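You operate a simulated robot arm through the tools that you are given. There is no shell and no other tool.

You are at the controls of a simulated robot arm. One attempt, no reset.

TASK
Stamp the GAS notepad PAID in blue ink, blot it and put it in the letter tray.
Fine: one clear print in the middle, no smudge; put stamp and blotter back, close the tin, leave the other notepads blank. Set down upright: paid stamp, rocker blotter.

Only the result counts: the job must be done as asked and must still hold three seconds after the hand-in. Knocking over, shifting, dropping, spilling or breaking anything else fails it.

THE ROBOT
A 7-joint arm with a two-finger parallel gripper, fixed in place. Base frame: the origin is at the foot of the arm, x ahead of it, y to its left, z up. Units: m, degrees, N and s.
Its first joint turns from -132.0 to 132.0 degrees. Payload 3.91 kg.
Tool frame: the origin (TCP) lies between the finger pads and is the grasp point; the fingertips stand 0.03 m ahead of it; z points along the fingers, y is the line along which they close. Largest opening 0.11 m; finger width 0.02, thickness 0.01; the body of the gripper, 0.048 by 0.112 m, starts 0.055 m behind the TCP.
Orientation is that of the tool frame in the base frame, as a unit quaternion [w, x, y, z]. With the fingers straight down and closing along the base's y, the tool's x points along the base's -x, its y along +y and its z along -z.

THE INTERFACE
- The arm moves only by the tool arm_command. Its argument "plan" is a list of rows, each an object (a shift or turn left out is 0, a gripper value left out holds the last) with "offset": the shift along the tool's x, y, z in m, a list of three; "rotation": the turn, a rotation vector about the tool's x, y, z in degrees, a list of three; "hand": the opening, from 0 (shut) to 1 (fully open). In form: [{"offset": [x, y, z], "rotation": [ax, ay, az], "hand": hand}, ...]. A call has 1 to 20 rows; each row shifts and turns the commanded pose from where the row before left it, along the tool's axes as they then stand. Rows are played at 5 a second. More than 0.05 m and 8.6 degrees between two rows, or a gripper value outside its range, and nothing of the call is played. Where a pose cannot be reached the arm comes as near as it can. A force on the tool above 40 N (or 10 N above the force at the start of the call, whichever is more), or a blocked arm, ends the call early, and 0.2 s more pass. Each finger travels about 0.108 m/s and halts on what it meets, pressing with about 22 N; the grip force reading is that of the motor and also rises with nothing between the fingers. The clock runs only during rows and for 0.2 s after the last one: add rows that do not move to give the fingers time. The reply holds the time, the measured pose of the TCP, the force on the tool along the base axes, the opening and the grip force, in the units named above and with some noise, with the torque about the TCP (base axes, N m) and any sound that the robot's microphone picked up.
- Cameras (640 x 400 px; columns grow to the right, rows downward): "scene" is fixed at [0.049, 0.6503, 1.3677]; the picture's right is [0.09, -1.00, 0.00], its down [-0.92, -0.08, -0.38] and it looks along [0.38, 0.03, -0.92] (base axes); focal length 279 px, centre (320, 200). "wrist" rides on the gripper at [0.072, 0.017, -0.103] in the tool frame; the picture's right is [-0.23, 0.97, 0.00], its down [-0.76, -0.18, -0.62] and it looks along [-0.61, -0.14, 0.78] (tool axes); focal length 222 px, centre (320, 200). There is no depth. A picture from a camera that has moved, and an enlarged one, comes with that camera's place and axes in the base frame and with its lens.
- capture(camera): a new picture of that camera. It takes no simulated time.
- inspect(camera, box): a new picture of the part [left, top, right, bottom] of that camera's present view, enlarged. It takes no simulated time.
- sign_off(): hands the job in; it is judged then, once.

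Places have to be worked out from the pictures, the camera data and where the tool is seen. Open the gripper and draw the arm clear of the work before you hand the job in, unless the task says otherwise.

The tools are called after ">>>" by a JSON object that holds its "fn" and its "kwargs". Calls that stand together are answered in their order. arm_command: Moves the arm, as the interface text tells. Its arguments: {"type":"object","properties":{"plan":{"type":"array"}},"required":["plan"]} The other tools are called the same way: capture (camera) takes a picture; inspect (camera, box) takes an enlarged picture of a part of a camera's view; sign_off () hands the job in.

At the start:

```text
t: 0.0
eef_pos: [0.3405, 0.4101, 1.0396]
orientation: [0.001, 0.0, 1.0, 0.0]
force: [0.7, -0.2, 0.1]
ft_torque: [0.01, -0.01, 0.02]
gripper_width: 0.1101
finger_force: 0.0
```

scene: 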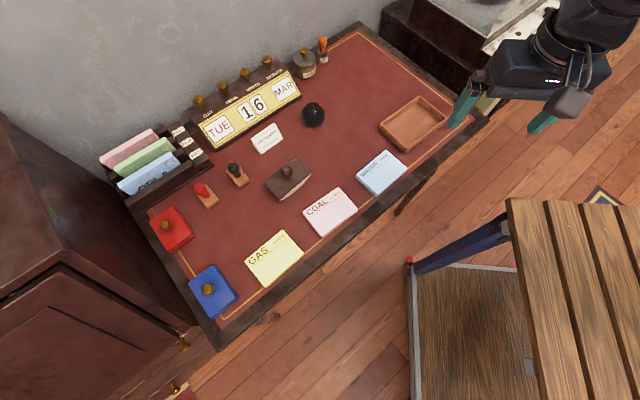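
wrist: 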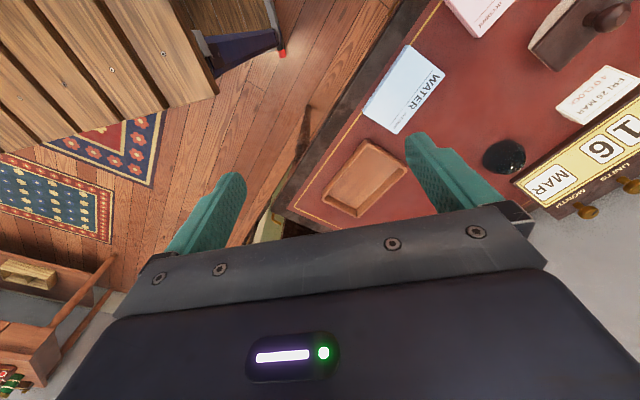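

I'll start by looking closely at the parts of the desk to identify the items and work out positions.

>>> {"fn": "inspect", "kwargs": {"camera": "scene", "box": [140, 150, 340, 275]}}

>>> {"fn": "inspect", "kwargs": {"camera": "scene", "box": [140, 200, 340, 325]}}

>>> {"fn": "inspect", "kwargs": {"camera": "scene", "box": [320, 80, 480, 180]}}

>>> {"fn": "inspect", "kwargs": {"camera": "scene", "box": [180, 30, 340, 130]}}

```text
3.20 times, centred on (240, 212) of scene
camera zoom: at [0.049, 0.6503, 1.3677], right [0.09, -1.0, 0.0], down [-0.92, -0.08, -0.38], along [0.38, 0.03, -0.92], focal length 893 px, centre (576, 160)
```

zoom: 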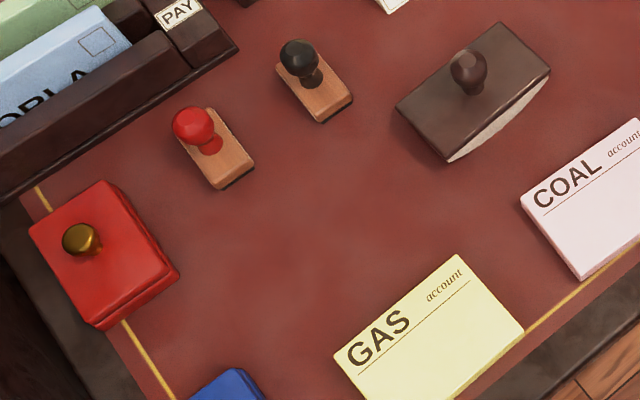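

```text
3.20 times, centred on (240, 262) of scene
camera zoom: at [0.049, 0.6503, 1.3677], right [0.09, -1.0, 0.0], down [-0.92, -0.08, -0.38], along [0.38, 0.03, -0.92], focal length 893 px, centre (576, 0)
```

zoom: 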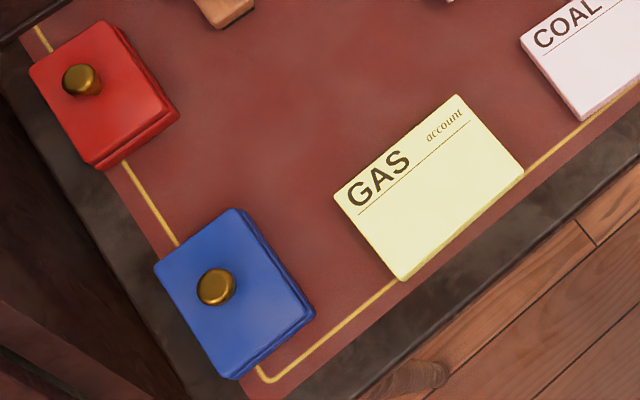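

```text
4.00 times, centred on (400, 130) of scene
camera zoom: at [0.049, 0.6503, 1.3677], right [0.09, -1.0, 0.0], down [-0.92, -0.08, -0.38], along [0.38, 0.03, -0.92], focal length 1116 px, centre (0, 480)
```

zoom: 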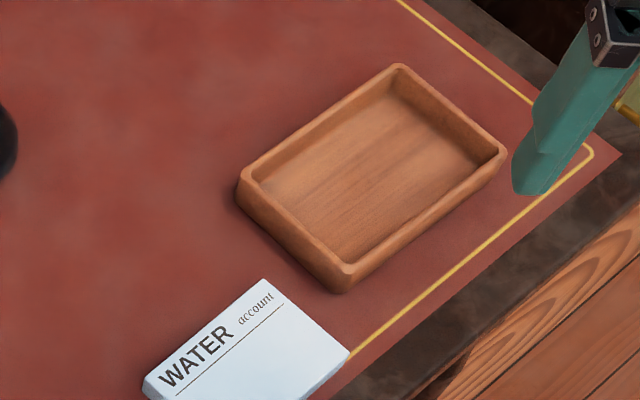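

```text
4.00 times, centred on (260, 80) of scene
camera zoom: at [0.049, 0.6503, 1.3677], right [0.09, -1.0, 0.0], down [-0.92, -0.08, -0.38], along [0.38, 0.03, -0.92], focal length 1116 px, centre (560, 680)
```

zoom: 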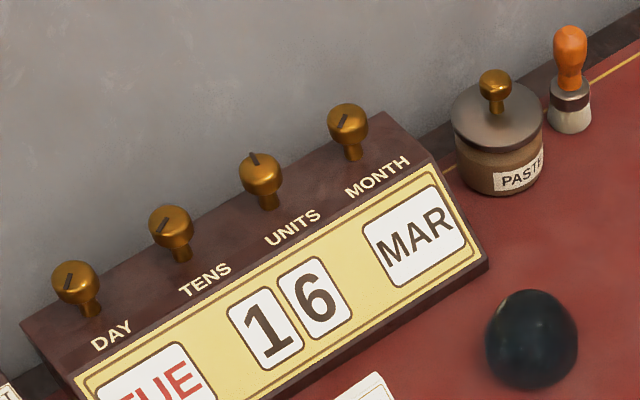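

Two stamps (red and black knobs) and two tins (red and blue). I'll zoom harder to find out which stamp is PAID.

>>> {"fn": "inspect", "kwargs": {"camera": "scene", "box": [188, 175, 228, 215]}}

>>> {"fn": "inspect", "kwargs": {"camera": "scene", "box": [220, 155, 260, 195]}}

>>> {"fn": "inspect", "kwargs": {"camera": "scene", "box": [245, 115, 295, 160]}}

>>> {"fn": "inspect", "kwargs": {"camera": "scene", "box": [90, 120, 220, 205]}}

>>> {"fn": "inspect", "kwargs": {"camera": "scene", "box": [255, 150, 325, 205]}}

```text
10.00 times, centred on (208, 195) of scene
camera zoom: at [0.049, 0.6503, 1.3677], right [0.09, -1.0, 0.0], down [-0.92, -0.08, -0.38], along [0.38, 0.03, -0.92], focal length 2791 px, centre (1440, 250)
```

zoom: 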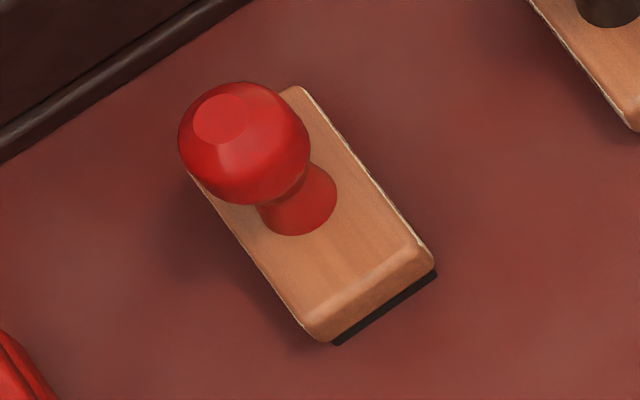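

```text
10.00 times, centred on (240, 175) of scene
camera zoom: at [0.049, 0.6503, 1.3677], right [0.09, -1.0, 0.0], down [-0.92, -0.08, -0.38], along [0.38, 0.03, -0.92], focal length 2791 px, centre (1120, 450)
```

zoom: 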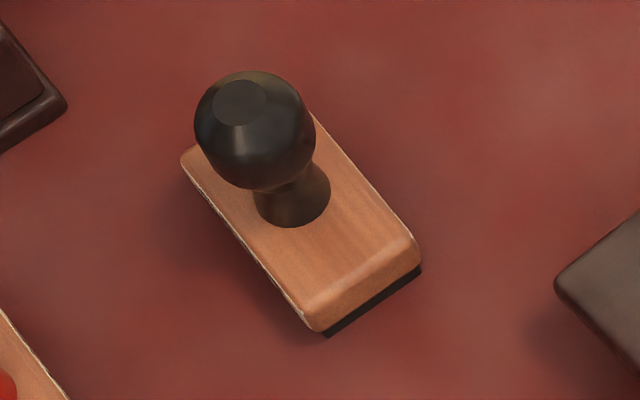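

```text
8.89 times, centred on (270, 138) of scene
camera zoom: at [0.049, 0.6503, 1.3677], right [0.09, -1.0, 0.0], down [-0.92, -0.08, -0.38], along [0.38, 0.03, -0.92], focal length 2481 px, centre (764, 756)
```

zoom: 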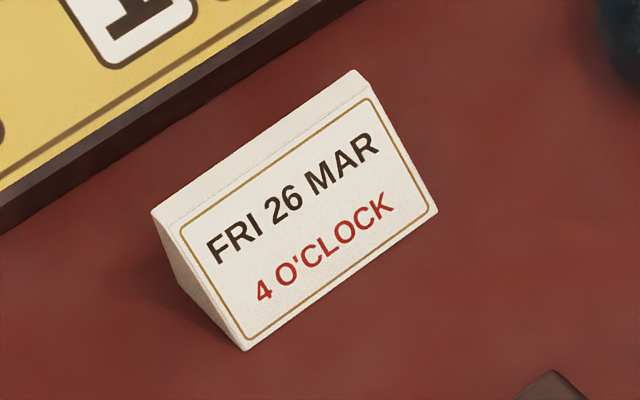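

```text
4.71 times, centred on (155, 162) of scene
camera zoom: at [0.049, 0.6503, 1.3677], right [0.09, -1.0, 0.0], down [-0.92, -0.08, -0.38], along [0.38, 0.03, -0.92], focal length 1313 px, centre (1096, 376)
```

zoom: 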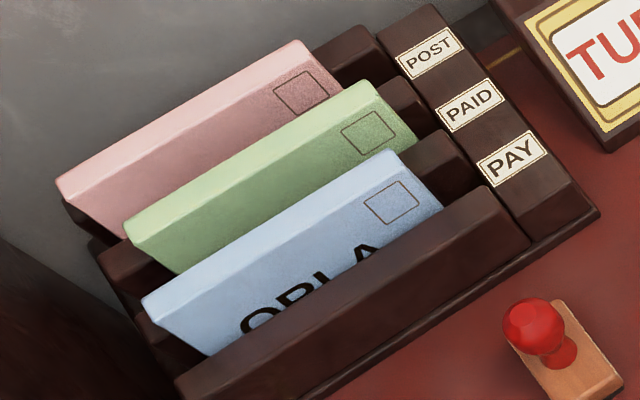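

```text
7.27 times, centred on (290, 178) of scene
camera zoom: at [0.049, 0.6503, 1.3677], right [0.09, -1.0, 0.0], down [-0.92, -0.08, -0.38], along [0.38, 0.03, -0.92], focal length 2030 px, centre (538, 364)
```

zoom: 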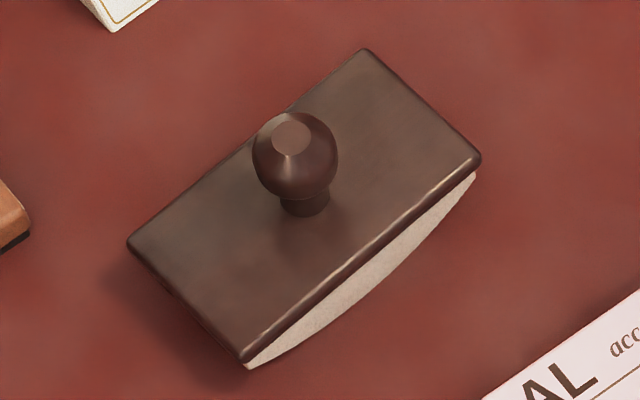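

The wrist and scene views triangulate consistently: the notepad tops are near z≈0.772, the desk is turned about 45°, and the GAS pad centre is near (0.154, 0.757). I'll turn the tool 45° to match the desk and move high over the stamps for a closer look.

>>> {"fn": "arm_command", "kwargs": {"plan": [{"rotation": [0, 0, -7.5]}, {"rotation": [0, 0, -7.5]}, {"rotation": [0, 0, -7.5]}, {"rotation": [0, 0, -7.5]}, {"rotation": [0, 0, -7.5]}, {"rotation": [0, 0, -7.5]}, {"offset": [-0.022, 0.037, 0]}, {"offset": [-0.022, 0.037, 0]}, {"offset": [-0.022, 0.037, 0]}, {"offset": [-0.022, 0.037, 0]}, {"offset": [-0.022, 0.037, 0]}, {"offset": [-0.022, 0.037, 0]}, {"offset": [-0.022, 0.037, 0]}, {"offset": [-0.022, 0.037, 0]}, {"offset": [-0.022, 0.037, 0]}, {"offset": [-0.021, 0.038, 0]}, {}, {}]}}

```text
t: 3.8
eef_pos: [0.231, 0.8259, 1.0416]
orientation: [0.0, -0.382, 0.924, 0.0]
force: [0.1, -0.2, -0.2]
ft_torque: [0.0, 0.02, 0.01]
gripper_width: 0.1102
finger_force: 0.0
```

The arm arrived as planned, over the stamps with the tool turned 45°. I'll take wrist pictures now.

>>> {"fn": "capture", "kwargs": {"camera": "wrist"}}

>>> {"fn": "capture", "kwargs": {"camera": "scene"}}

```text
taken
camera wrist: at [0.1688, 0.7864, 1.1446], right [-0.53, 0.85, 0.0], down [0.66, 0.41, 0.62], along [0.53, 0.33, -0.78], focal length 222 px, centre (320, 200)
```

wrist: 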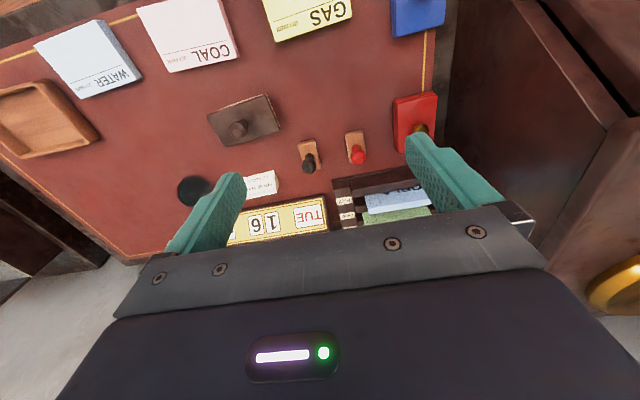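

```text
taken
```

scene: 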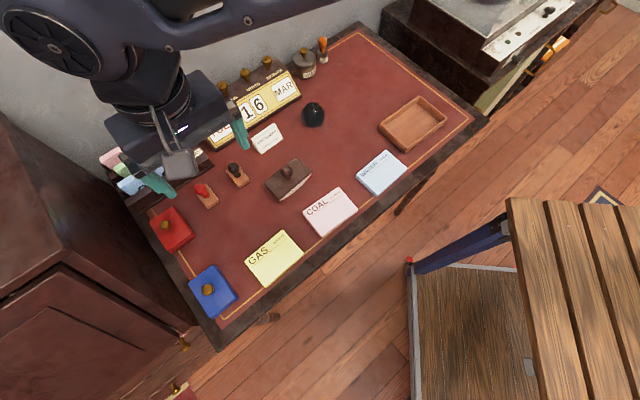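

>>> {"fn": "inspect", "kwargs": {"camera": "wrist", "box": [280, 120, 390, 190]}}

>>> {"fn": "inspect", "kwargs": {"camera": "wrist", "box": [250, 0, 460, 130]}}

>>> {"fn": "inspect", "kwargs": {"camera": "wrist", "box": [0, 0, 250, 160]}}

```text
5.71 times, centred on (335, 155) of wrist
camera zoom: at [0.1688, 0.7864, 1.1446], right [-0.53, 0.85, 0.0], down [0.66, 0.41, 0.62], along [0.53, 0.33, -0.78], focal length 1269 px, centre (234, 457)
```

zoom: 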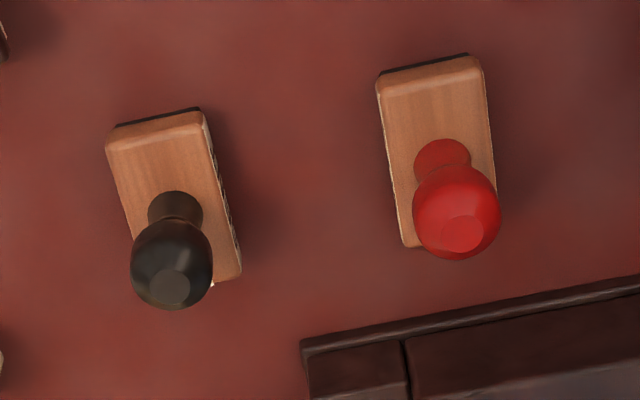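

```text
3.05 times, centred on (355, 65) of wrist
camera zoom: at [0.1688, 0.7864, 1.1446], right [-0.53, 0.85, 0.0], down [0.66, 0.41, 0.62], along [0.53, 0.33, -0.78], focal length 677 px, centre (213, 611)
```

zoom: 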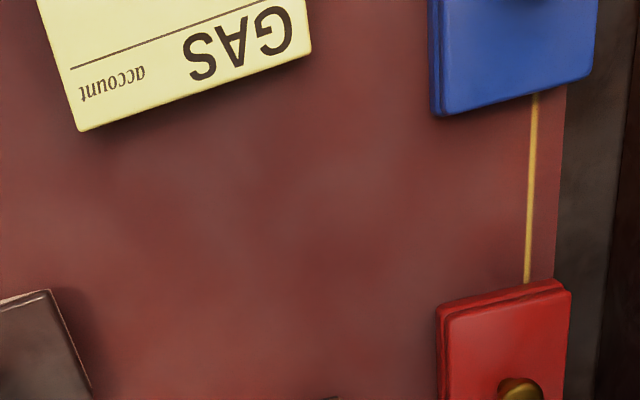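

```text
2.50 times, centred on (125, 80) of wrist
camera zoom: at [0.1688, 0.7864, 1.1446], right [-0.53, 0.85, 0.0], down [0.66, 0.41, 0.62], along [0.53, 0.33, -0.78], focal length 555 px, centre (808, 500)
```

zoom: 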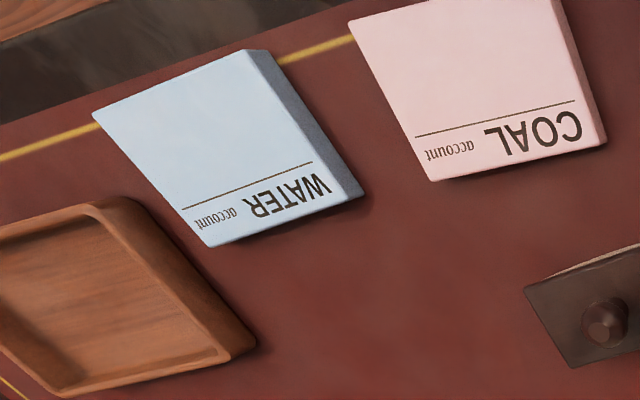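

Paper labels with writing are on the sides of the stamps. Enlargement gives real detail, so I'll zoom in on the black stamp's side and the red stamp's sides.

>>> {"fn": "inspect", "kwargs": {"camera": "wrist", "box": [307, 138, 331, 170]}}

>>> {"fn": "inspect", "kwargs": {"camera": "wrist", "box": [344, 128, 370, 168]}}

>>> {"fn": "inspect", "kwargs": {"camera": "wrist", "box": [312, 140, 324, 150]}}

```text
12.50 times, centred on (319, 154) of wrist
camera zoom: at [0.1688, 0.7864, 1.1446], right [-0.53, 0.85, 0.0], down [0.66, 0.41, 0.62], along [0.53, 0.33, -0.78], focal length 2776 px, centre (332, 775)
```

zoom: 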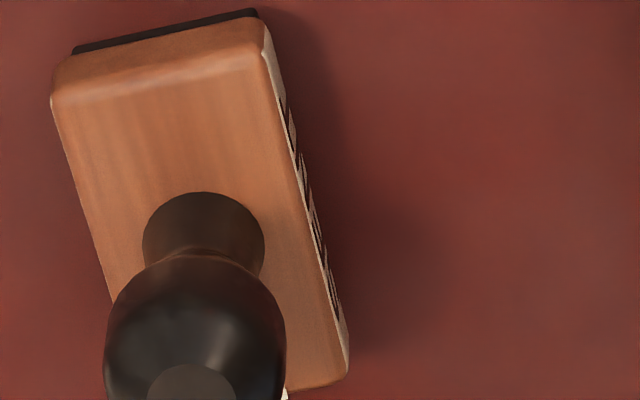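

```text
10.00 times, centred on (357, 148) of wrist
camera zoom: at [0.1688, 0.7864, 1.1446], right [-0.53, 0.85, 0.0], down [0.66, 0.41, 0.62], along [0.53, 0.33, -0.78], focal length 2221 px, centre (-50, 720)
```

zoom: 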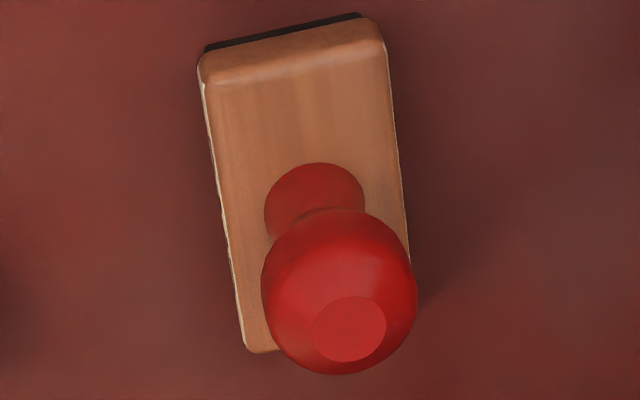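

```text
16.00 times, centred on (318, 145) of wrist
camera zoom: at [0.1688, 0.7864, 1.1446], right [-0.53, 0.85, 0.0], down [0.66, 0.41, 0.62], along [0.53, 0.33, -0.78], focal length 3554 px, centre (352, 1080)
```

zoom: 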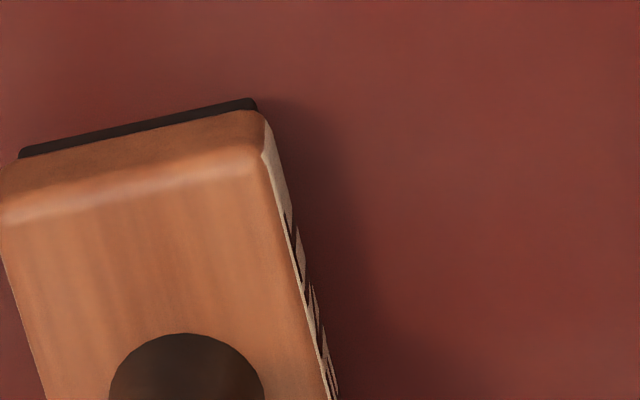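

The text is there but too oblique. I'll shift left and lower, with fingers closed, so the camera sees the left side of the stamps at a better angle.

>>> {"fn": "arm_command", "kwargs": {"plan": [{"offset": [0.002, 0.026, 0.028], "hand": 0.0}, {"offset": [0.002, 0.026, 0.028]}, {"offset": [0.002, 0.026, 0.028]}, {"offset": [0.002, 0.026, 0.028]}, {"offset": [0.002, 0.026, 0.028]}, {}]}}

>>> {"fn": "capture", "kwargs": {"camera": "wrist"}}

```text
t: 5.2
eef_pos: [0.135, 0.9115, 0.899]
orientation: [0.0, -0.383, 0.924, 0.001]
force: [0.9, 0.2, -0.2]
ft_torque: [0.02, -0.01, -0.02]
gripper_width: 0.0002
finger_force: 22.3
```

```text
taken
camera wrist: at [0.0718, 0.8737, 1.0037], right [-0.53, 0.85, 0.0], down [0.66, 0.41, 0.62], along [0.53, 0.33, -0.78], focal length 222 px, centre (320, 200)
```

wrist: 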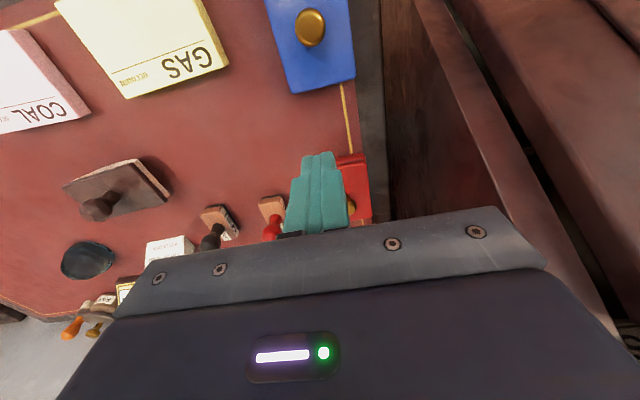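

>>> {"fn": "inspect", "kwargs": {"camera": "wrist", "box": [195, 195, 245, 245]}}

>>> {"fn": "inspect", "kwargs": {"camera": "wrist", "box": [250, 185, 300, 235]}}

>>> {"fn": "inspect", "kwargs": {"camera": "wrist", "box": [255, 0, 365, 100]}}

>>> {"fn": "inspect", "kwargs": {"camera": "wrist", "box": [60, 150, 180, 225]}}

```text
8.00 times, centred on (220, 220) of wrist
camera zoom: at [0.0718, 0.8737, 1.0037], right [-0.53, 0.85, 0.0], down [0.66, 0.41, 0.62], along [0.53, 0.33, -0.78], focal length 1777 px, centre (1120, 40)
```

zoom: 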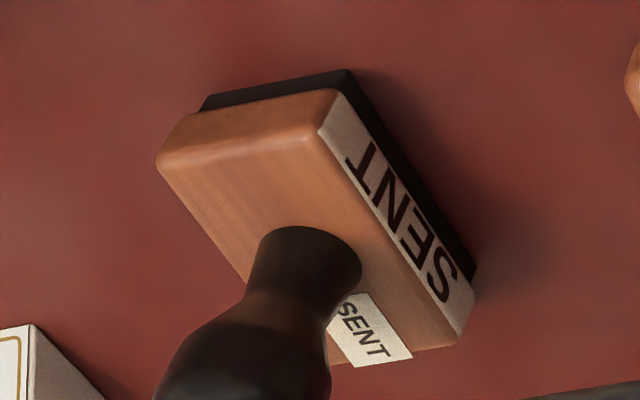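

```text
8.00 times, centred on (275, 210) of wrist
camera zoom: at [0.0718, 0.8737, 1.0037], right [-0.53, 0.85, 0.0], down [0.66, 0.41, 0.62], along [0.53, 0.33, -0.78], focal length 1777 px, centre (680, 120)
```

zoom: 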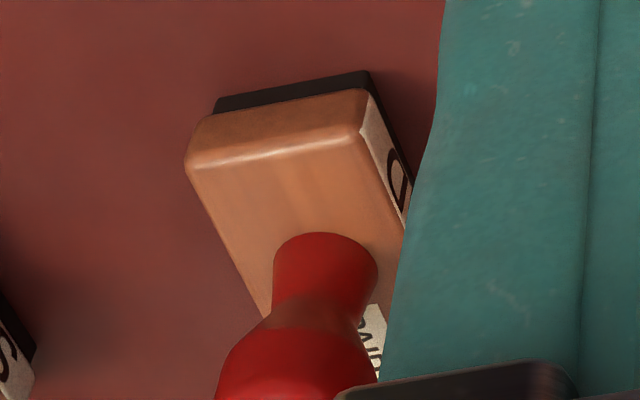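

```text
4.00 times, centred on (310, 50) of wrist
camera zoom: at [0.0718, 0.8737, 1.0037], right [-0.53, 0.85, 0.0], down [0.66, 0.41, 0.62], along [0.53, 0.33, -0.78], focal length 888 px, centre (360, 800)
```

zoom: 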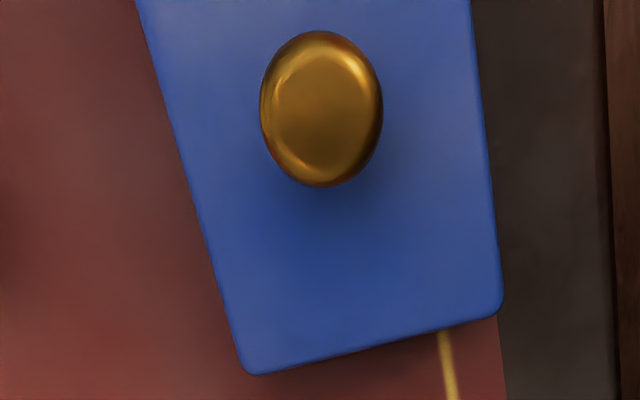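

```text
5.33 times, centred on (120, 188) of wrist
camera zoom: at [0.0718, 0.8737, 1.0037], right [-0.53, 0.85, 0.0], down [0.66, 0.41, 0.62], along [0.53, 0.33, -0.78], focal length 1185 px, centre (1387, 267)
```

zoom: 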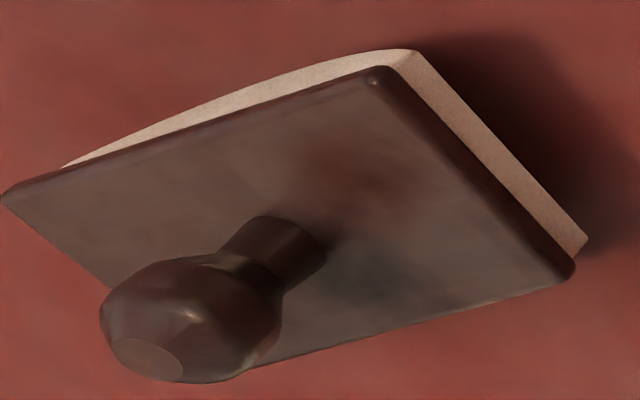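

Black is SENT and red is PAID. I'll open the hand and centre over the red stamp for a clean measuring view.

>>> {"fn": "arm_command", "kwargs": {"plan": [{"offset": [-0.015, -0.022, -0.01], "hand": 1.0}, {"offset": [-0.015, -0.022, -0.01]}, {"offset": [-0.015, -0.022, -0.01]}, {"offset": [-0.015, -0.022, 0.0]}, {}, {}]}}

>>> {"fn": "capture", "kwargs": {"camera": "wrist"}}

>>> {"fn": "inspect", "kwargs": {"camera": "wrist", "box": [270, 110, 370, 180]}}

>>> {"fn": "inspect", "kwargs": {"camera": "wrist", "box": [120, 0, 440, 120]}}

```text
t: 6.6
eef_pos: [0.24, 0.8923, 0.9315]
orientation: [0.0, -0.382, 0.924, 0.0]
force: [0.2, 0.2, 0.1]
ft_torque: [0.02, 0.01, -0.02]
gripper_width: 0.1099
finger_force: 0.1
```

```text
taken
camera wrist: at [0.1763, 0.8526, 1.0341], right [-0.53, 0.85, 0.0], down [0.66, 0.41, 0.62], along [0.53, 0.33, -0.78], focal length 222 px, centre (320, 200)
```

wrist: 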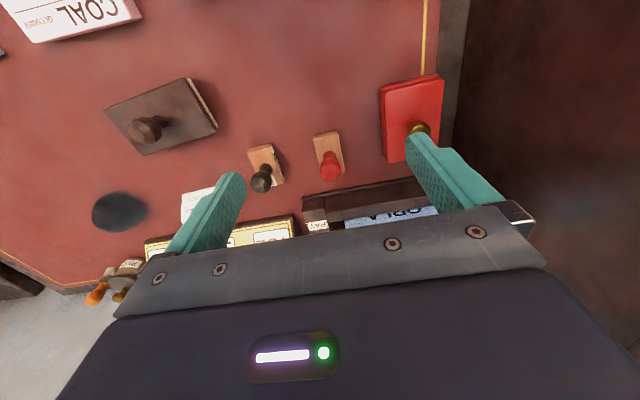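

```text
5.71 times, centred on (320, 145) of wrist
camera zoom: at [0.1763, 0.8526, 1.0341], right [-0.53, 0.85, 0.0], down [0.66, 0.41, 0.62], along [0.53, 0.33, -0.78], focal length 1269 px, centre (320, 514)
```

zoom: 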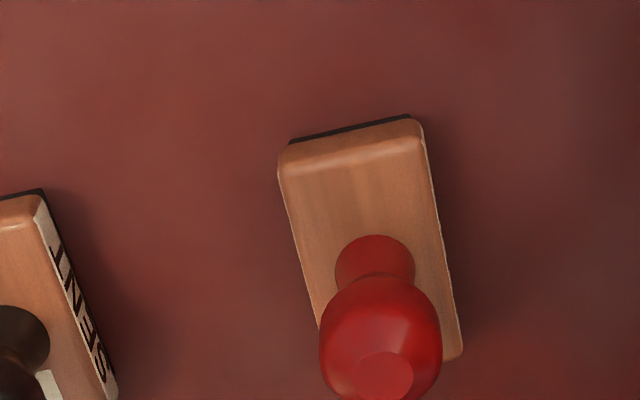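

```text
2.00 times, centred on (280, 60) of wrist
camera zoom: at [0.1763, 0.8526, 1.0341], right [-0.53, 0.85, 0.0], down [0.66, 0.41, 0.62], along [0.53, 0.33, -0.78], focal length 444 px, centre (400, 480)
```

zoom: 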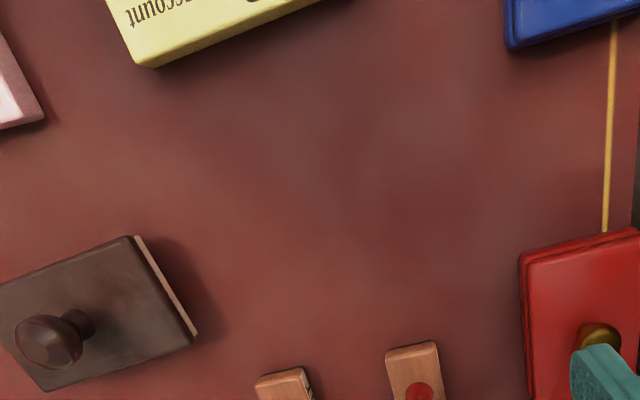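

The red PAID stamp sits near (0.278, 0.930), with its knob around z≈0.82. Next I'll measure the desk height by touch: close the fingers, move over a bare patch and come down slowly.

>>> {"fn": "arm_command", "kwargs": {"plan": [{"offset": [0.022, 0.005, 0.0], "hand": 0.0}, {"offset": [0.022, 0.005, 0.0]}, {"offset": [0, 0, 0.03]}, {"offset": [0, 0, 0.03]}, {"offset": [0, 0, 0.03]}, {"offset": [0, 0, 0.025]}, {"offset": [0, 0, 0.005]}, {}]}}

>>> {"fn": "capture", "kwargs": {"camera": "scene"}}

>>> {"fn": "capture", "kwargs": {"camera": "wrist"}}

```text
t: 8.4
eef_pos: [0.1991, 0.8675, 0.8083]
orientation: [0.0, -0.382, 0.924, -0.001]
force: [-0.6, -0.5, -0.8]
ft_torque: [0.0, -0.03, 0.0]
gripper_width: 0.0
finger_force: 22.1
```

```text
taken
```

scene: 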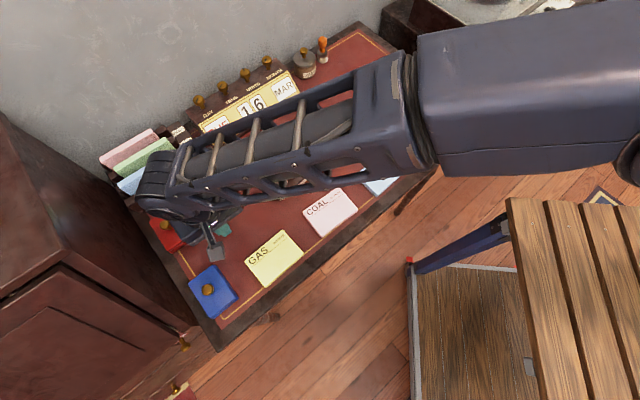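

```text
taken
camera wrist: at [0.1375, 0.8283, 0.9127], right [-0.53, 0.85, 0.0], down [0.66, 0.41, 0.62], along [0.53, 0.33, -0.78], focal length 222 px, centre (320, 200)
```

wrist: 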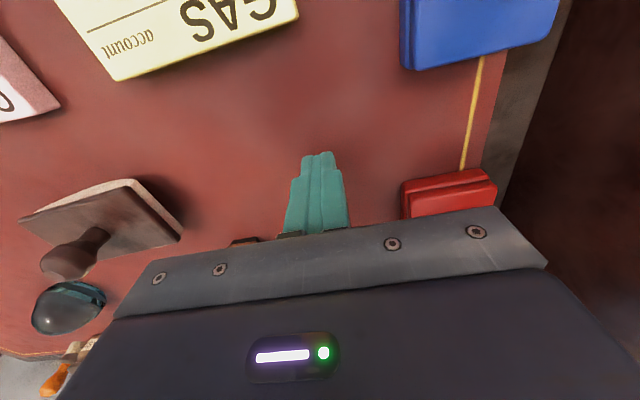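

The fingertips are about 1–2 cm above bare leather. I'm stepping down gently to feel the desk.

>>> {"fn": "arm_command", "kwargs": {"plan": [{"offset": [0, 0, 0.003]}, {"offset": [0, 0, 0.003]}, {"offset": [0, 0, 0.003]}, {}]}}

```text
t: 9.4
eef_pos: [0.2001, 0.8685, 0.801]
orientation: [0.0, -0.382, 0.924, -0.001]
force: [-0.4, -0.1, -0.1]
ft_torque: [0.03, 0.03, -0.01]
gripper_width: 0.0003
finger_force: 22.6
```

No contact yet at tip height 0.771, so I'm continuing down in small steps.

>>> {"fn": "arm_command", "kwargs": {"plan": [{"offset": [0, 0, 0.002]}, {"offset": [0, 0, 0.002]}, {"offset": [0, 0, 0.002]}, {}]}}

```text
t: 10.4
eef_pos: [0.2004, 0.8677, 0.7956]
orientation: [0.0, -0.382, 0.924, -0.001]
force: [-0.5, -1.2, 0.8]
ft_torque: [0.02, 0.02, -0.04]
gripper_width: 0.0
finger_force: 22.0
```

>>> {"fn": "arm_command", "kwargs": {"plan": [{"offset": [0, 0, 0.002]}, {"offset": [0, 0, 0.002]}, {}]}}

```text
t: 11.2
eef_pos: [0.2003, 0.8674, 0.7914]
orientation: [0.0, -0.382, 0.924, 0.0]
force: [0.6, 0.8, 0.1]
ft_torque: [0.02, 0.0, 0.02]
gripper_width: 0.0
finger_force: 22.0
```

Still free at tips ≈0.761. I'm going on down.

>>> {"fn": "arm_command", "kwargs": {"plan": [{"offset": [0, 0, 0.0015]}, {"offset": [0, 0, 0.0015]}, {}]}}

```text
t: 12.0
eef_pos: [0.2015, 0.8682, 0.7897]
orientation: [0.001, -0.383, 0.924, 0.001]
force: [-1.0, -15.0, 26.4]
ft_torque: [-0.61, 0.16, 0.14]
gripper_width: 0.0
finger_force: 21.8
```

Contact at 0.7897 puts the desk surface at z≈0.760, so the pads are about 12 mm thick. I'm lifting and moving above the GAS pad with open fingers for a precise measurement.

>>> {"fn": "arm_command", "kwargs": {"plan": [{"offset": [0, 0, -0.02]}, {"offset": [0, 0, -0.04], "hand": 1.0}, {"offset": [0, 0, -0.04]}, {"offset": [0, 0, -0.04]}, {"offset": [0.035, -0.015, -0.02]}, {"offset": [0.035, -0.015, 0]}, {"offset": [0.04, -0.015, 0]}, {}, {}]}}

>>> {"fn": "capture", "kwargs": {"camera": "wrist"}}

>>> {"fn": "inspect", "kwargs": {"camera": "wrist", "box": [220, 60, 420, 200]}}

>>> {"fn": "inspect", "kwargs": {"camera": "wrist", "box": [400, 40, 600, 200]}}

```text
t: 14.0
eef_pos: [0.1546, 0.7562, 0.949]
orientation: [0.0, -0.382, 0.924, -0.001]
force: [-0.3, -0.6, -0.3]
ft_torque: [-0.01, 0.0, 0.01]
gripper_width: 0.11
finger_force: 0.0
```

```text
taken
camera wrist: at [0.0918, 0.7163, 1.0541], right [-0.53, 0.85, 0.0], down [0.66, 0.41, 0.62], along [0.53, 0.33, -0.78], focal length 222 px, centre (320, 200)
```

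wrist: 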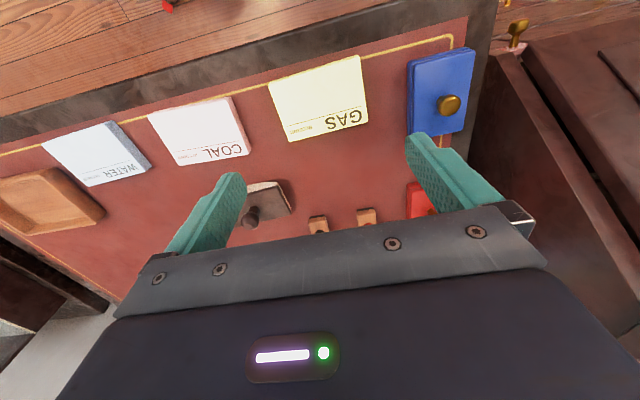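

```text
2.86 times, centred on (320, 130) of wrist
camera zoom: at [0.0918, 0.7163, 1.0541], right [-0.53, 0.85, 0.0], down [0.66, 0.41, 0.62], along [0.53, 0.33, -0.78], focal length 635 px, centre (320, 400)
```

zoom: 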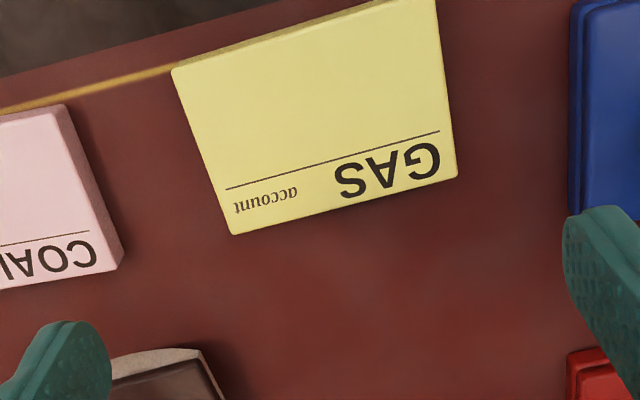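

```text
2.50 times, centred on (500, 120) of wrist
camera zoom: at [0.0918, 0.7163, 1.0541], right [-0.53, 0.85, 0.0], down [0.66, 0.41, 0.62], along [0.53, 0.33, -0.78], focal length 555 px, centre (-130, 400)
```

zoom: 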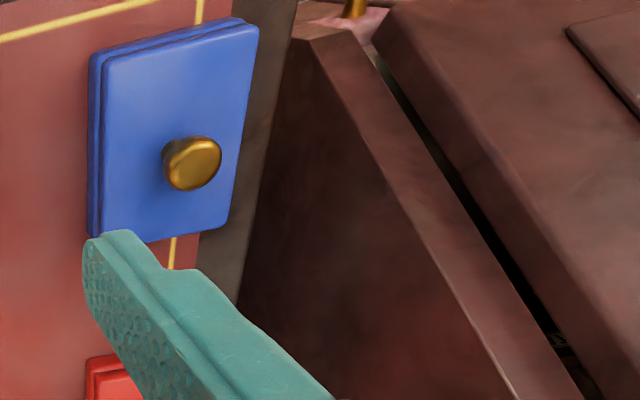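

The GAS pad lies flat and square to the desk, and a cabinet stands close on the left of the blue tin. I'll check the cabinet's closeness and the tin in the scene view before going near.

>>> {"fn": "capture", "kwargs": {"camera": "scene"}}

>>> {"fn": "inspect", "kwargs": {"camera": "scene", "box": [60, 200, 260, 360]}}

>>> {"fn": "inspect", "kwargs": {"camera": "scene", "box": [180, 255, 245, 325]}}

```text
taken
```

scene: 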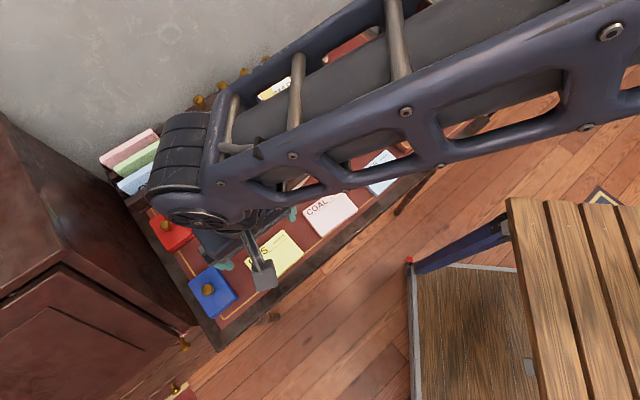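

```text
2.50 times, centred on (160, 280) of scene
camera zoom: at [0.049, 0.6503, 1.3677], right [0.09, -1.0, 0.0], down [-0.92, -0.08, -0.38], along [0.38, 0.03, -0.92], focal length 698 px, centre (720, 0)
```

zoom: 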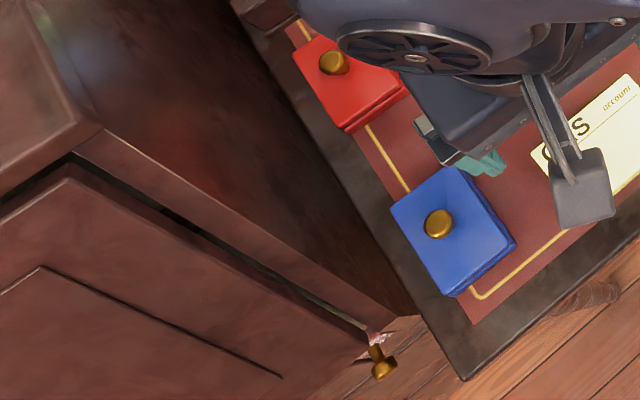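

```text
5.71 times, centred on (212, 290) of scene
camera zoom: at [0.049, 0.6503, 1.3677], right [0.09, -1.0, 0.0], down [-0.92, -0.08, -0.38], along [0.38, 0.03, -0.92], focal length 1595 px, centre (934, -314)
```

zoom: 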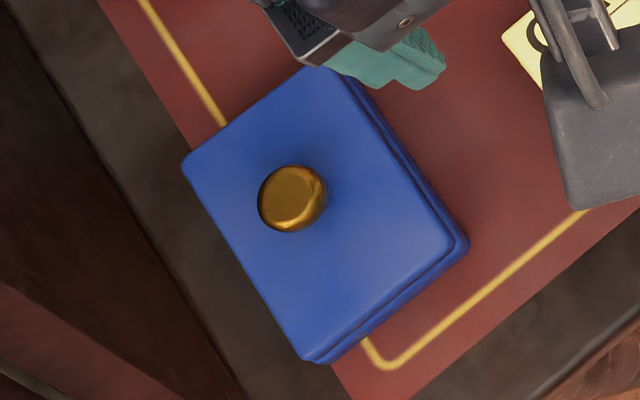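

The desk is square at 45°: tin lid centre ≈(0.077, 0.869), its knob ≈(0.078, 0.871) at z≈0.806, and GAS pad centre ≈(0.1555, 0.758). To have the print read along the pad I want to turn the stamp −90° between pick-up and print, so I'll test whether that yaw is reachable here at height.

>>> {"fn": "arm_command", "kwargs": {"plan": [{"rotation": [0, 0, 8]}, {"rotation": [0, 0, 8]}, {"rotation": [0, 0, 8]}, {"rotation": [0, 0, 8]}, {"rotation": [0, 0, 8]}, {"rotation": [0, 0, 8]}, {"rotation": [0, 0, 8]}, {"rotation": [0, 0, 8]}, {"rotation": [0, 0, 8]}, {"rotation": [0, 0, 8]}, {"rotation": [0, 0, 8]}, {"rotation": [0, 0, 2]}, {}]}}

>>> {"fn": "capture", "kwargs": {"camera": "wrist"}}

>>> {"fn": "capture", "kwargs": {"camera": "scene"}}

```text
t: 16.8
eef_pos: [0.1556, 0.7582, 0.948]
orientation: [0.0, 0.383, 0.924, 0.0]
force: [-0.3, -0.5, -0.4]
ft_torque: [-0.02, 0.01, -0.02]
gripper_width: 0.1096
finger_force: 0.1
```

```text
taken
camera wrist: at [0.1164, 0.8211, 1.0511], right [0.85, 0.53, 0.0], down [0.41, -0.66, 0.62], along [0.33, -0.53, -0.78], focal length 222 px, centre (320, 200)
```

wrist: 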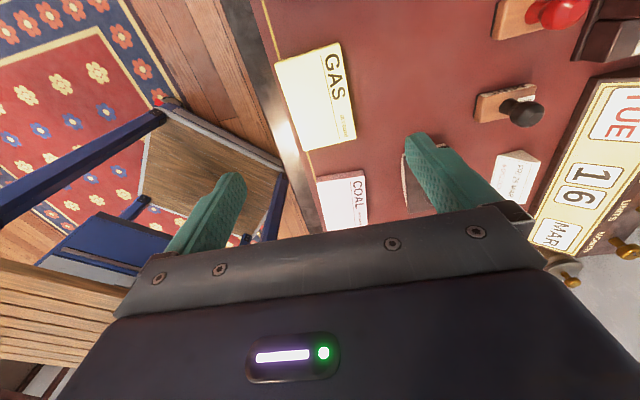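

```text
taken
```

scene: 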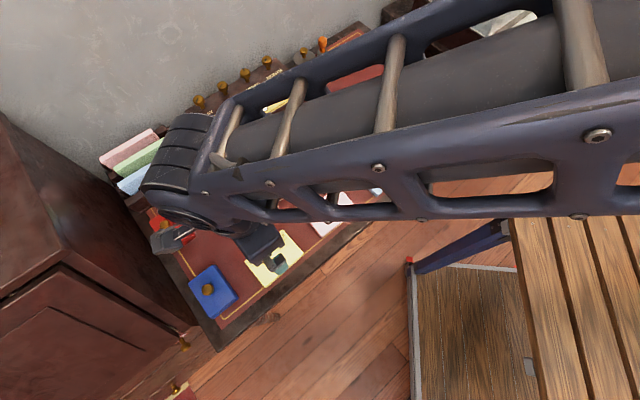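

The −90° yaw is reachable. I'll use this second viewpoint to refine the pad and look at the stamps' top labels.

>>> {"fn": "inspect", "kwargs": {"camera": "wrist", "box": [250, 30, 410, 160]}}

>>> {"fn": "inspect", "kwargs": {"camera": "wrist", "box": [460, 0, 620, 130]}}

```text
3.08 times, centred on (330, 95) of wrist
camera zoom: at [0.1164, 0.8211, 1.0511], right [0.85, 0.53, 0.0], down [0.41, -0.66, 0.62], along [0.33, -0.53, -0.78], focal length 684 px, centre (289, 523)
```

zoom: 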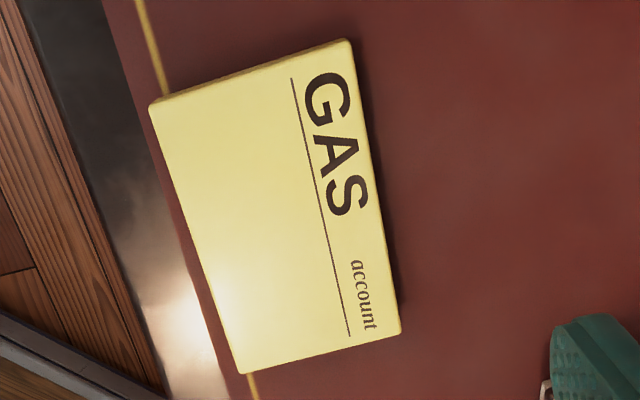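

```text
3.08 times, centred on (540, 65) of wrist
camera zoom: at [0.1164, 0.8211, 1.0511], right [0.85, 0.53, 0.0], down [0.41, -0.66, 0.62], along [0.33, -0.53, -0.78], focal length 684 px, centre (-357, 615)
```

zoom: 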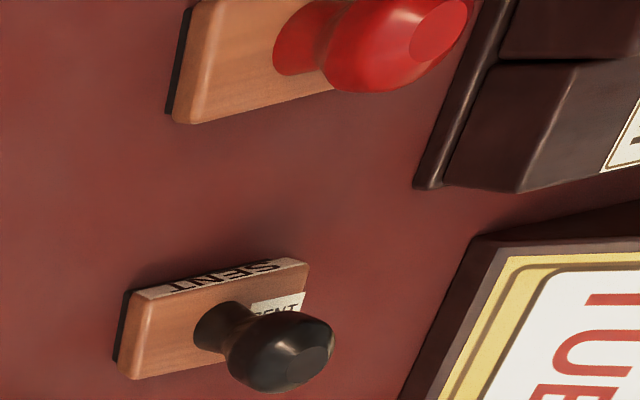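

The top label confirms the orientation, and the pad centre averages to ≈(0.1565, 0.757) with a +1.5° yaw. I'm turning back to 45° and hovering over the blue tin's knob.

>>> {"fn": "arm_command", "kwargs": {"plan": [{"rotation": [0, 0, -8]}, {"rotation": [0, 0, -8]}, {"rotation": [0, 0, -8]}, {"rotation": [0, 0, -8]}, {"rotation": [0, 0, -8]}, {"rotation": [0, 0, -8]}, {"rotation": [0, 0, -8]}, {"rotation": [0, 0, -8]}, {"rotation": [0, 0, -8]}, {"rotation": [0, 0, -8]}, {"rotation": [0, 0, -8]}, {"rotation": [0, 0, -2]}, {"offset": [-0.0062, 0.0337, 0], "hand": 0.5}, {"offset": [-0.0062, 0.0337, 0]}, {"offset": [-0.0062, 0.0337, 0]}, {"offset": [-0.0061, 0.0335, 0]}, {"offset": [0, 0, 0.04]}, {"offset": [0, 0, 0.038]}, {}]}}

>>> {"fn": "capture", "kwargs": {"camera": "wrist"}}

>>> {"fn": "inspect", "kwargs": {"camera": "wrist", "box": [240, 80, 420, 220]}}

>>> {"fn": "capture", "kwargs": {"camera": "scene"}}

```text
t: 20.8
eef_pos: [0.0779, 0.87, 0.8717]
orientation: [0.0, -0.383, 0.924, 0.0]
force: [0.6, -0.7, -0.1]
ft_torque: [-0.02, 0.01, -0.01]
gripper_width: 0.055
finger_force: 0.1
```

```text
taken
camera wrist: at [0.0145, 0.8302, 0.9751], right [-0.53, 0.85, 0.0], down [0.66, 0.41, 0.62], along [0.53, 0.33, -0.78], focal length 222 px, centre (320, 200)
```

wrist: 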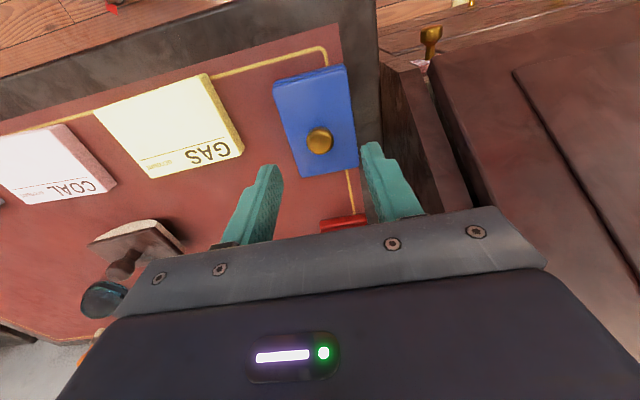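

```text
2.86 times, centred on (330, 150) of wrist
camera zoom: at [0.0145, 0.8302, 0.9751], right [-0.53, 0.85, 0.0], down [0.66, 0.41, 0.62], along [0.53, 0.33, -0.78], focal length 635 px, centre (291, 343)
```

zoom: 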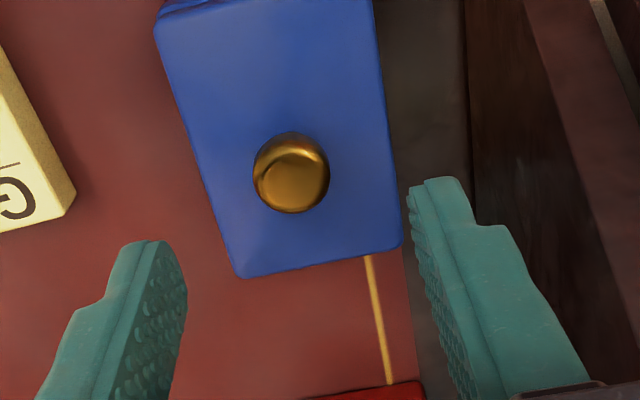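

```text
taken
```

scene: 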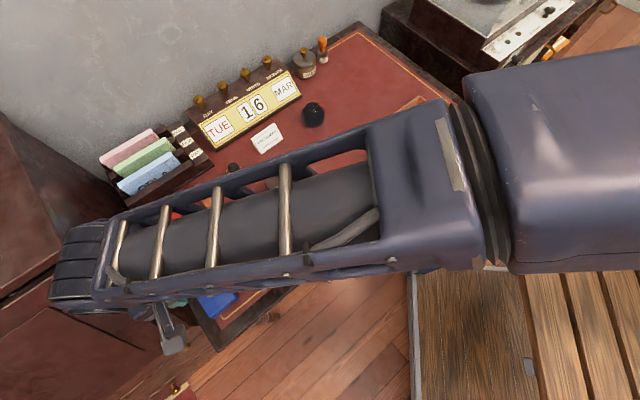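

The knob is centred between the fingers to within about 2 mm. I'm descending around it in steps.

>>> {"fn": "arm_command", "kwargs": {"plan": [{"offset": [0.001, 0, 0.02]}, {"offset": [0, 0, 0.015]}, {"offset": [0, 0, 0.008]}, {}]}}

>>> {"fn": "inspect", "kwargs": {"camera": "wrist", "box": [240, 80, 420, 220]}}

```text
t: 21.8
eef_pos: [0.0786, 0.8689, 0.8289]
orientation: [0.0, -0.383, 0.924, 0.0]
force: [-0.1, 0.1, -1.2]
ft_torque: [-0.02, -0.01, 0.03]
gripper_width: 0.0549
finger_force: 0.2
```

```text
2.86 times, centred on (330, 150) of wrist
camera zoom: at [0.0134, 0.8295, 0.9325], right [-0.53, 0.85, 0.0], down [0.66, 0.41, 0.62], along [0.53, 0.33, -0.78], focal length 635 px, centre (291, 343)
```

zoom: 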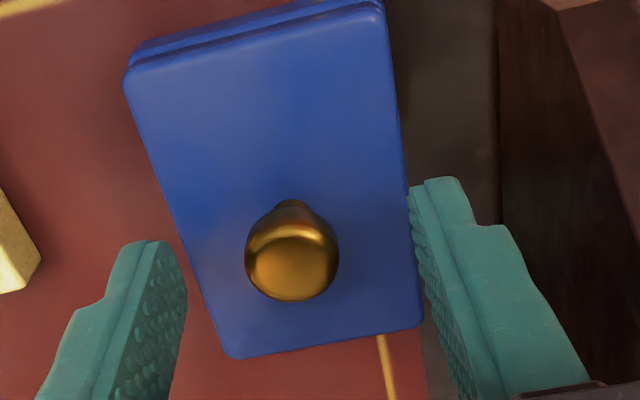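

The fingers straddle the knob evenly. Going down another centimetre while watching the force.

>>> {"fn": "arm_command", "kwargs": {"plan": [{"offset": [0.002, 0, 0.004]}, {"offset": [0, 0, 0.003]}, {"offset": [0, 0, 0.002]}, {}]}}

>>> {"fn": "inspect", "kwargs": {"camera": "wrist", "box": [240, 80, 420, 220]}}

```text
t: 22.8
eef_pos: [0.075, 0.8688, 0.8176]
orientation: [0.0, -0.383, 0.924, 0.0]
force: [-0.6, -0.5, 0.3]
ft_torque: [0.0, -0.02, 0.03]
gripper_width: 0.055
finger_force: 0.1
```

```text
2.86 times, centred on (330, 150) of wrist
camera zoom: at [0.0115, 0.8283, 0.9226], right [-0.53, 0.85, 0.0], down [0.66, 0.41, 0.62], along [0.53, 0.33, -0.78], focal length 635 px, centre (291, 343)
```

zoom: 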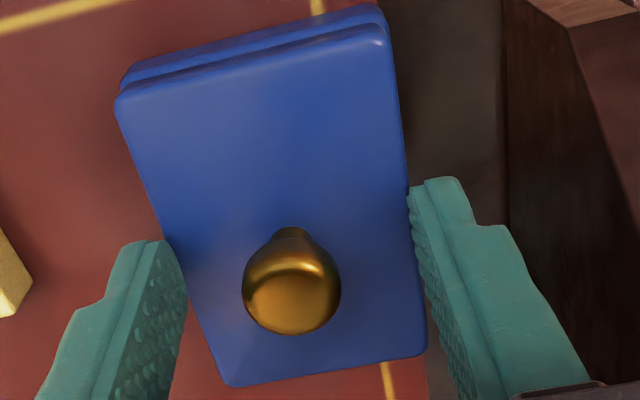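

Lid top works out at z≈0.784, so the tips clear it by about 3 mm. Closing on the knob.

>>> {"fn": "arm_command", "kwargs": {"plan": [{"hand": 0.3}, {"hand": 0.15}, {"hand": 0.0}, {}, {}]}}

>>> {"fn": "inspect", "kwargs": {"camera": "wrist", "box": [240, 80, 420, 220]}}

```text
t: 24.0
eef_pos: [0.0752, 0.8685, 0.8179]
orientation: [0.0, -0.382, 0.924, 0.0]
force: [0.1, -1.2, 0.3]
ft_torque: [-0.02, 0.0, 0.01]
gripper_width: 0.0204
finger_force: 21.9
heard: snap
```

```text
2.86 times, centred on (330, 150) of wrist
camera zoom: at [0.0116, 0.8283, 0.9225], right [-0.53, 0.85, 0.0], down [0.66, 0.41, 0.62], along [0.53, 0.33, -0.78], focal length 635 px, centre (291, 343)
```

zoom: 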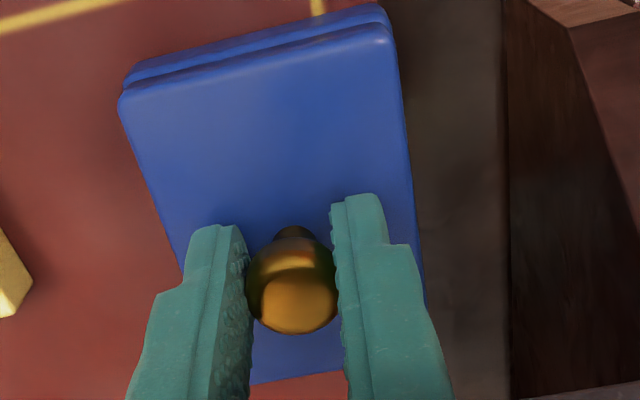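

The knob is gripped (20 mm wide) and a "snap" was heard. I'm lifting slowly by 2 cm and checking whether the lid comes free.

>>> {"fn": "arm_command", "kwargs": {"plan": [{"offset": [0, 0, -0.003]}, {"offset": [0, 0, -0.003]}, {}]}}

>>> {"fn": "inspect", "kwargs": {"camera": "wrist", "box": [240, 80, 420, 220]}}

```text
t: 24.8
eef_pos: [0.0738, 0.8678, 0.8227]
orientation: [0.0, -0.383, 0.924, -0.001]
force: [0.0, -1.0, -0.4]
ft_torque: [0.0, -0.01, 0.01]
gripper_width: 0.0204
finger_force: 22.1
```

```text
2.86 times, centred on (330, 150) of wrist
camera zoom: at [0.0114, 0.8285, 0.9277], right [-0.53, 0.85, 0.0], down [0.66, 0.41, 0.62], along [0.53, 0.33, -0.78], focal length 635 px, centre (291, 343)
```

zoom: 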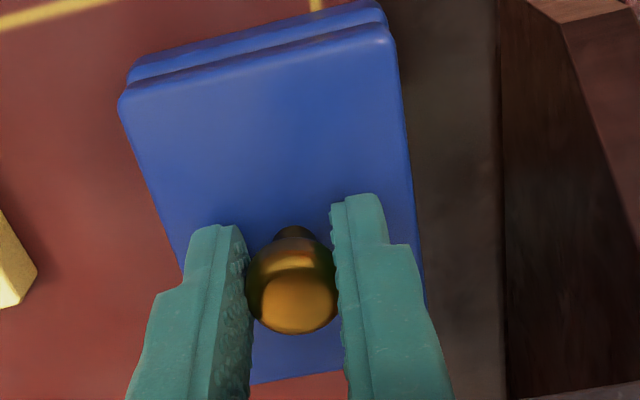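

Forces are near zero and the seam is widening, so the lid is coming off. I'll lift further and check with the cameras.

>>> {"fn": "arm_command", "kwargs": {"plan": [{"offset": [0, 0, -0.005]}, {"offset": [0, 0, -0.01]}, {"offset": [0, 0, -0.02]}, {"offset": [0, 0, -0.03]}, {}]}}

>>> {"fn": "capture", "kwargs": {"camera": "wrist"}}

>>> {"fn": "inspect", "kwargs": {"camera": "wrist", "box": [240, 60, 420, 200]}}

>>> {"fn": "inspect", "kwargs": {"camera": "scene", "box": [140, 240, 300, 340]}}

```text
t: 26.0
eef_pos: [0.0751, 0.8694, 0.8893]
orientation: [0.0, -0.383, 0.924, 0.0]
force: [-0.3, 0.8, -0.8]
ft_torque: [-0.01, 0.0, 0.0]
gripper_width: 0.0205
finger_force: 21.7
```

```text
taken
camera wrist: at [0.0118, 0.8295, 0.993], right [-0.53, 0.85, 0.0], down [0.66, 0.41, 0.62], along [0.53, 0.33, -0.78], focal length 222 px, centre (320, 200)
```

wrist: 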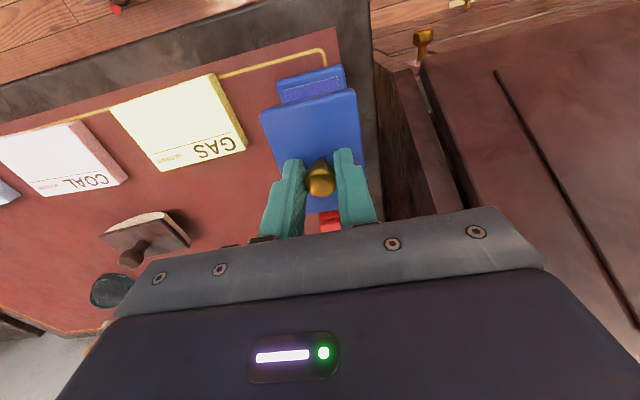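

```text
2.86 times, centred on (330, 130) of wrist
camera zoom: at [0.0118, 0.8295, 0.993], right [-0.53, 0.85, 0.0], down [0.66, 0.41, 0.62], along [0.53, 0.33, -0.78], focal length 635 px, centre (291, 400)
```

zoom: 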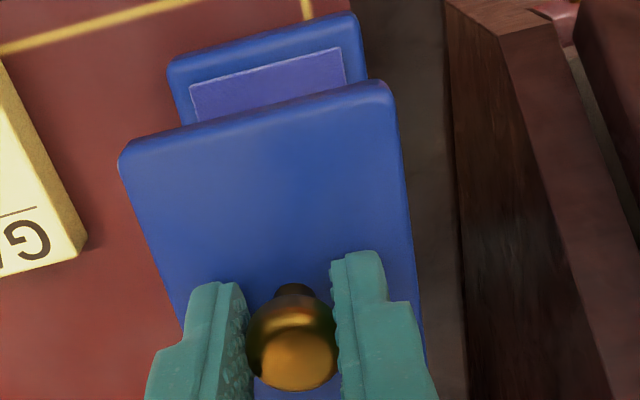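

```text
4.00 times, centred on (220, 290) of scene
camera zoom: at [0.049, 0.6503, 1.3677], right [0.09, -1.0, 0.0], down [-0.92, -0.08, -0.38], along [0.38, 0.03, -0.92], focal length 1116 px, centre (720, -160)
```

zoom: 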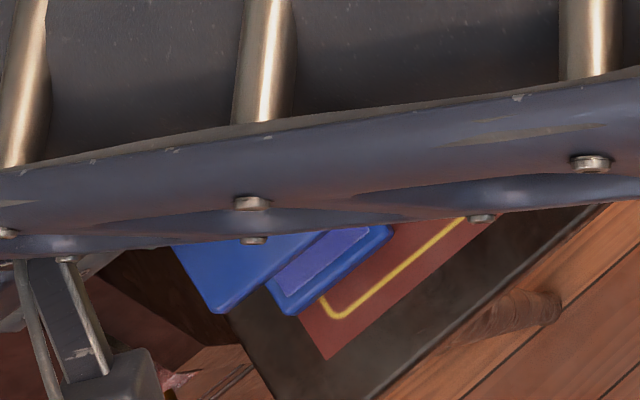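

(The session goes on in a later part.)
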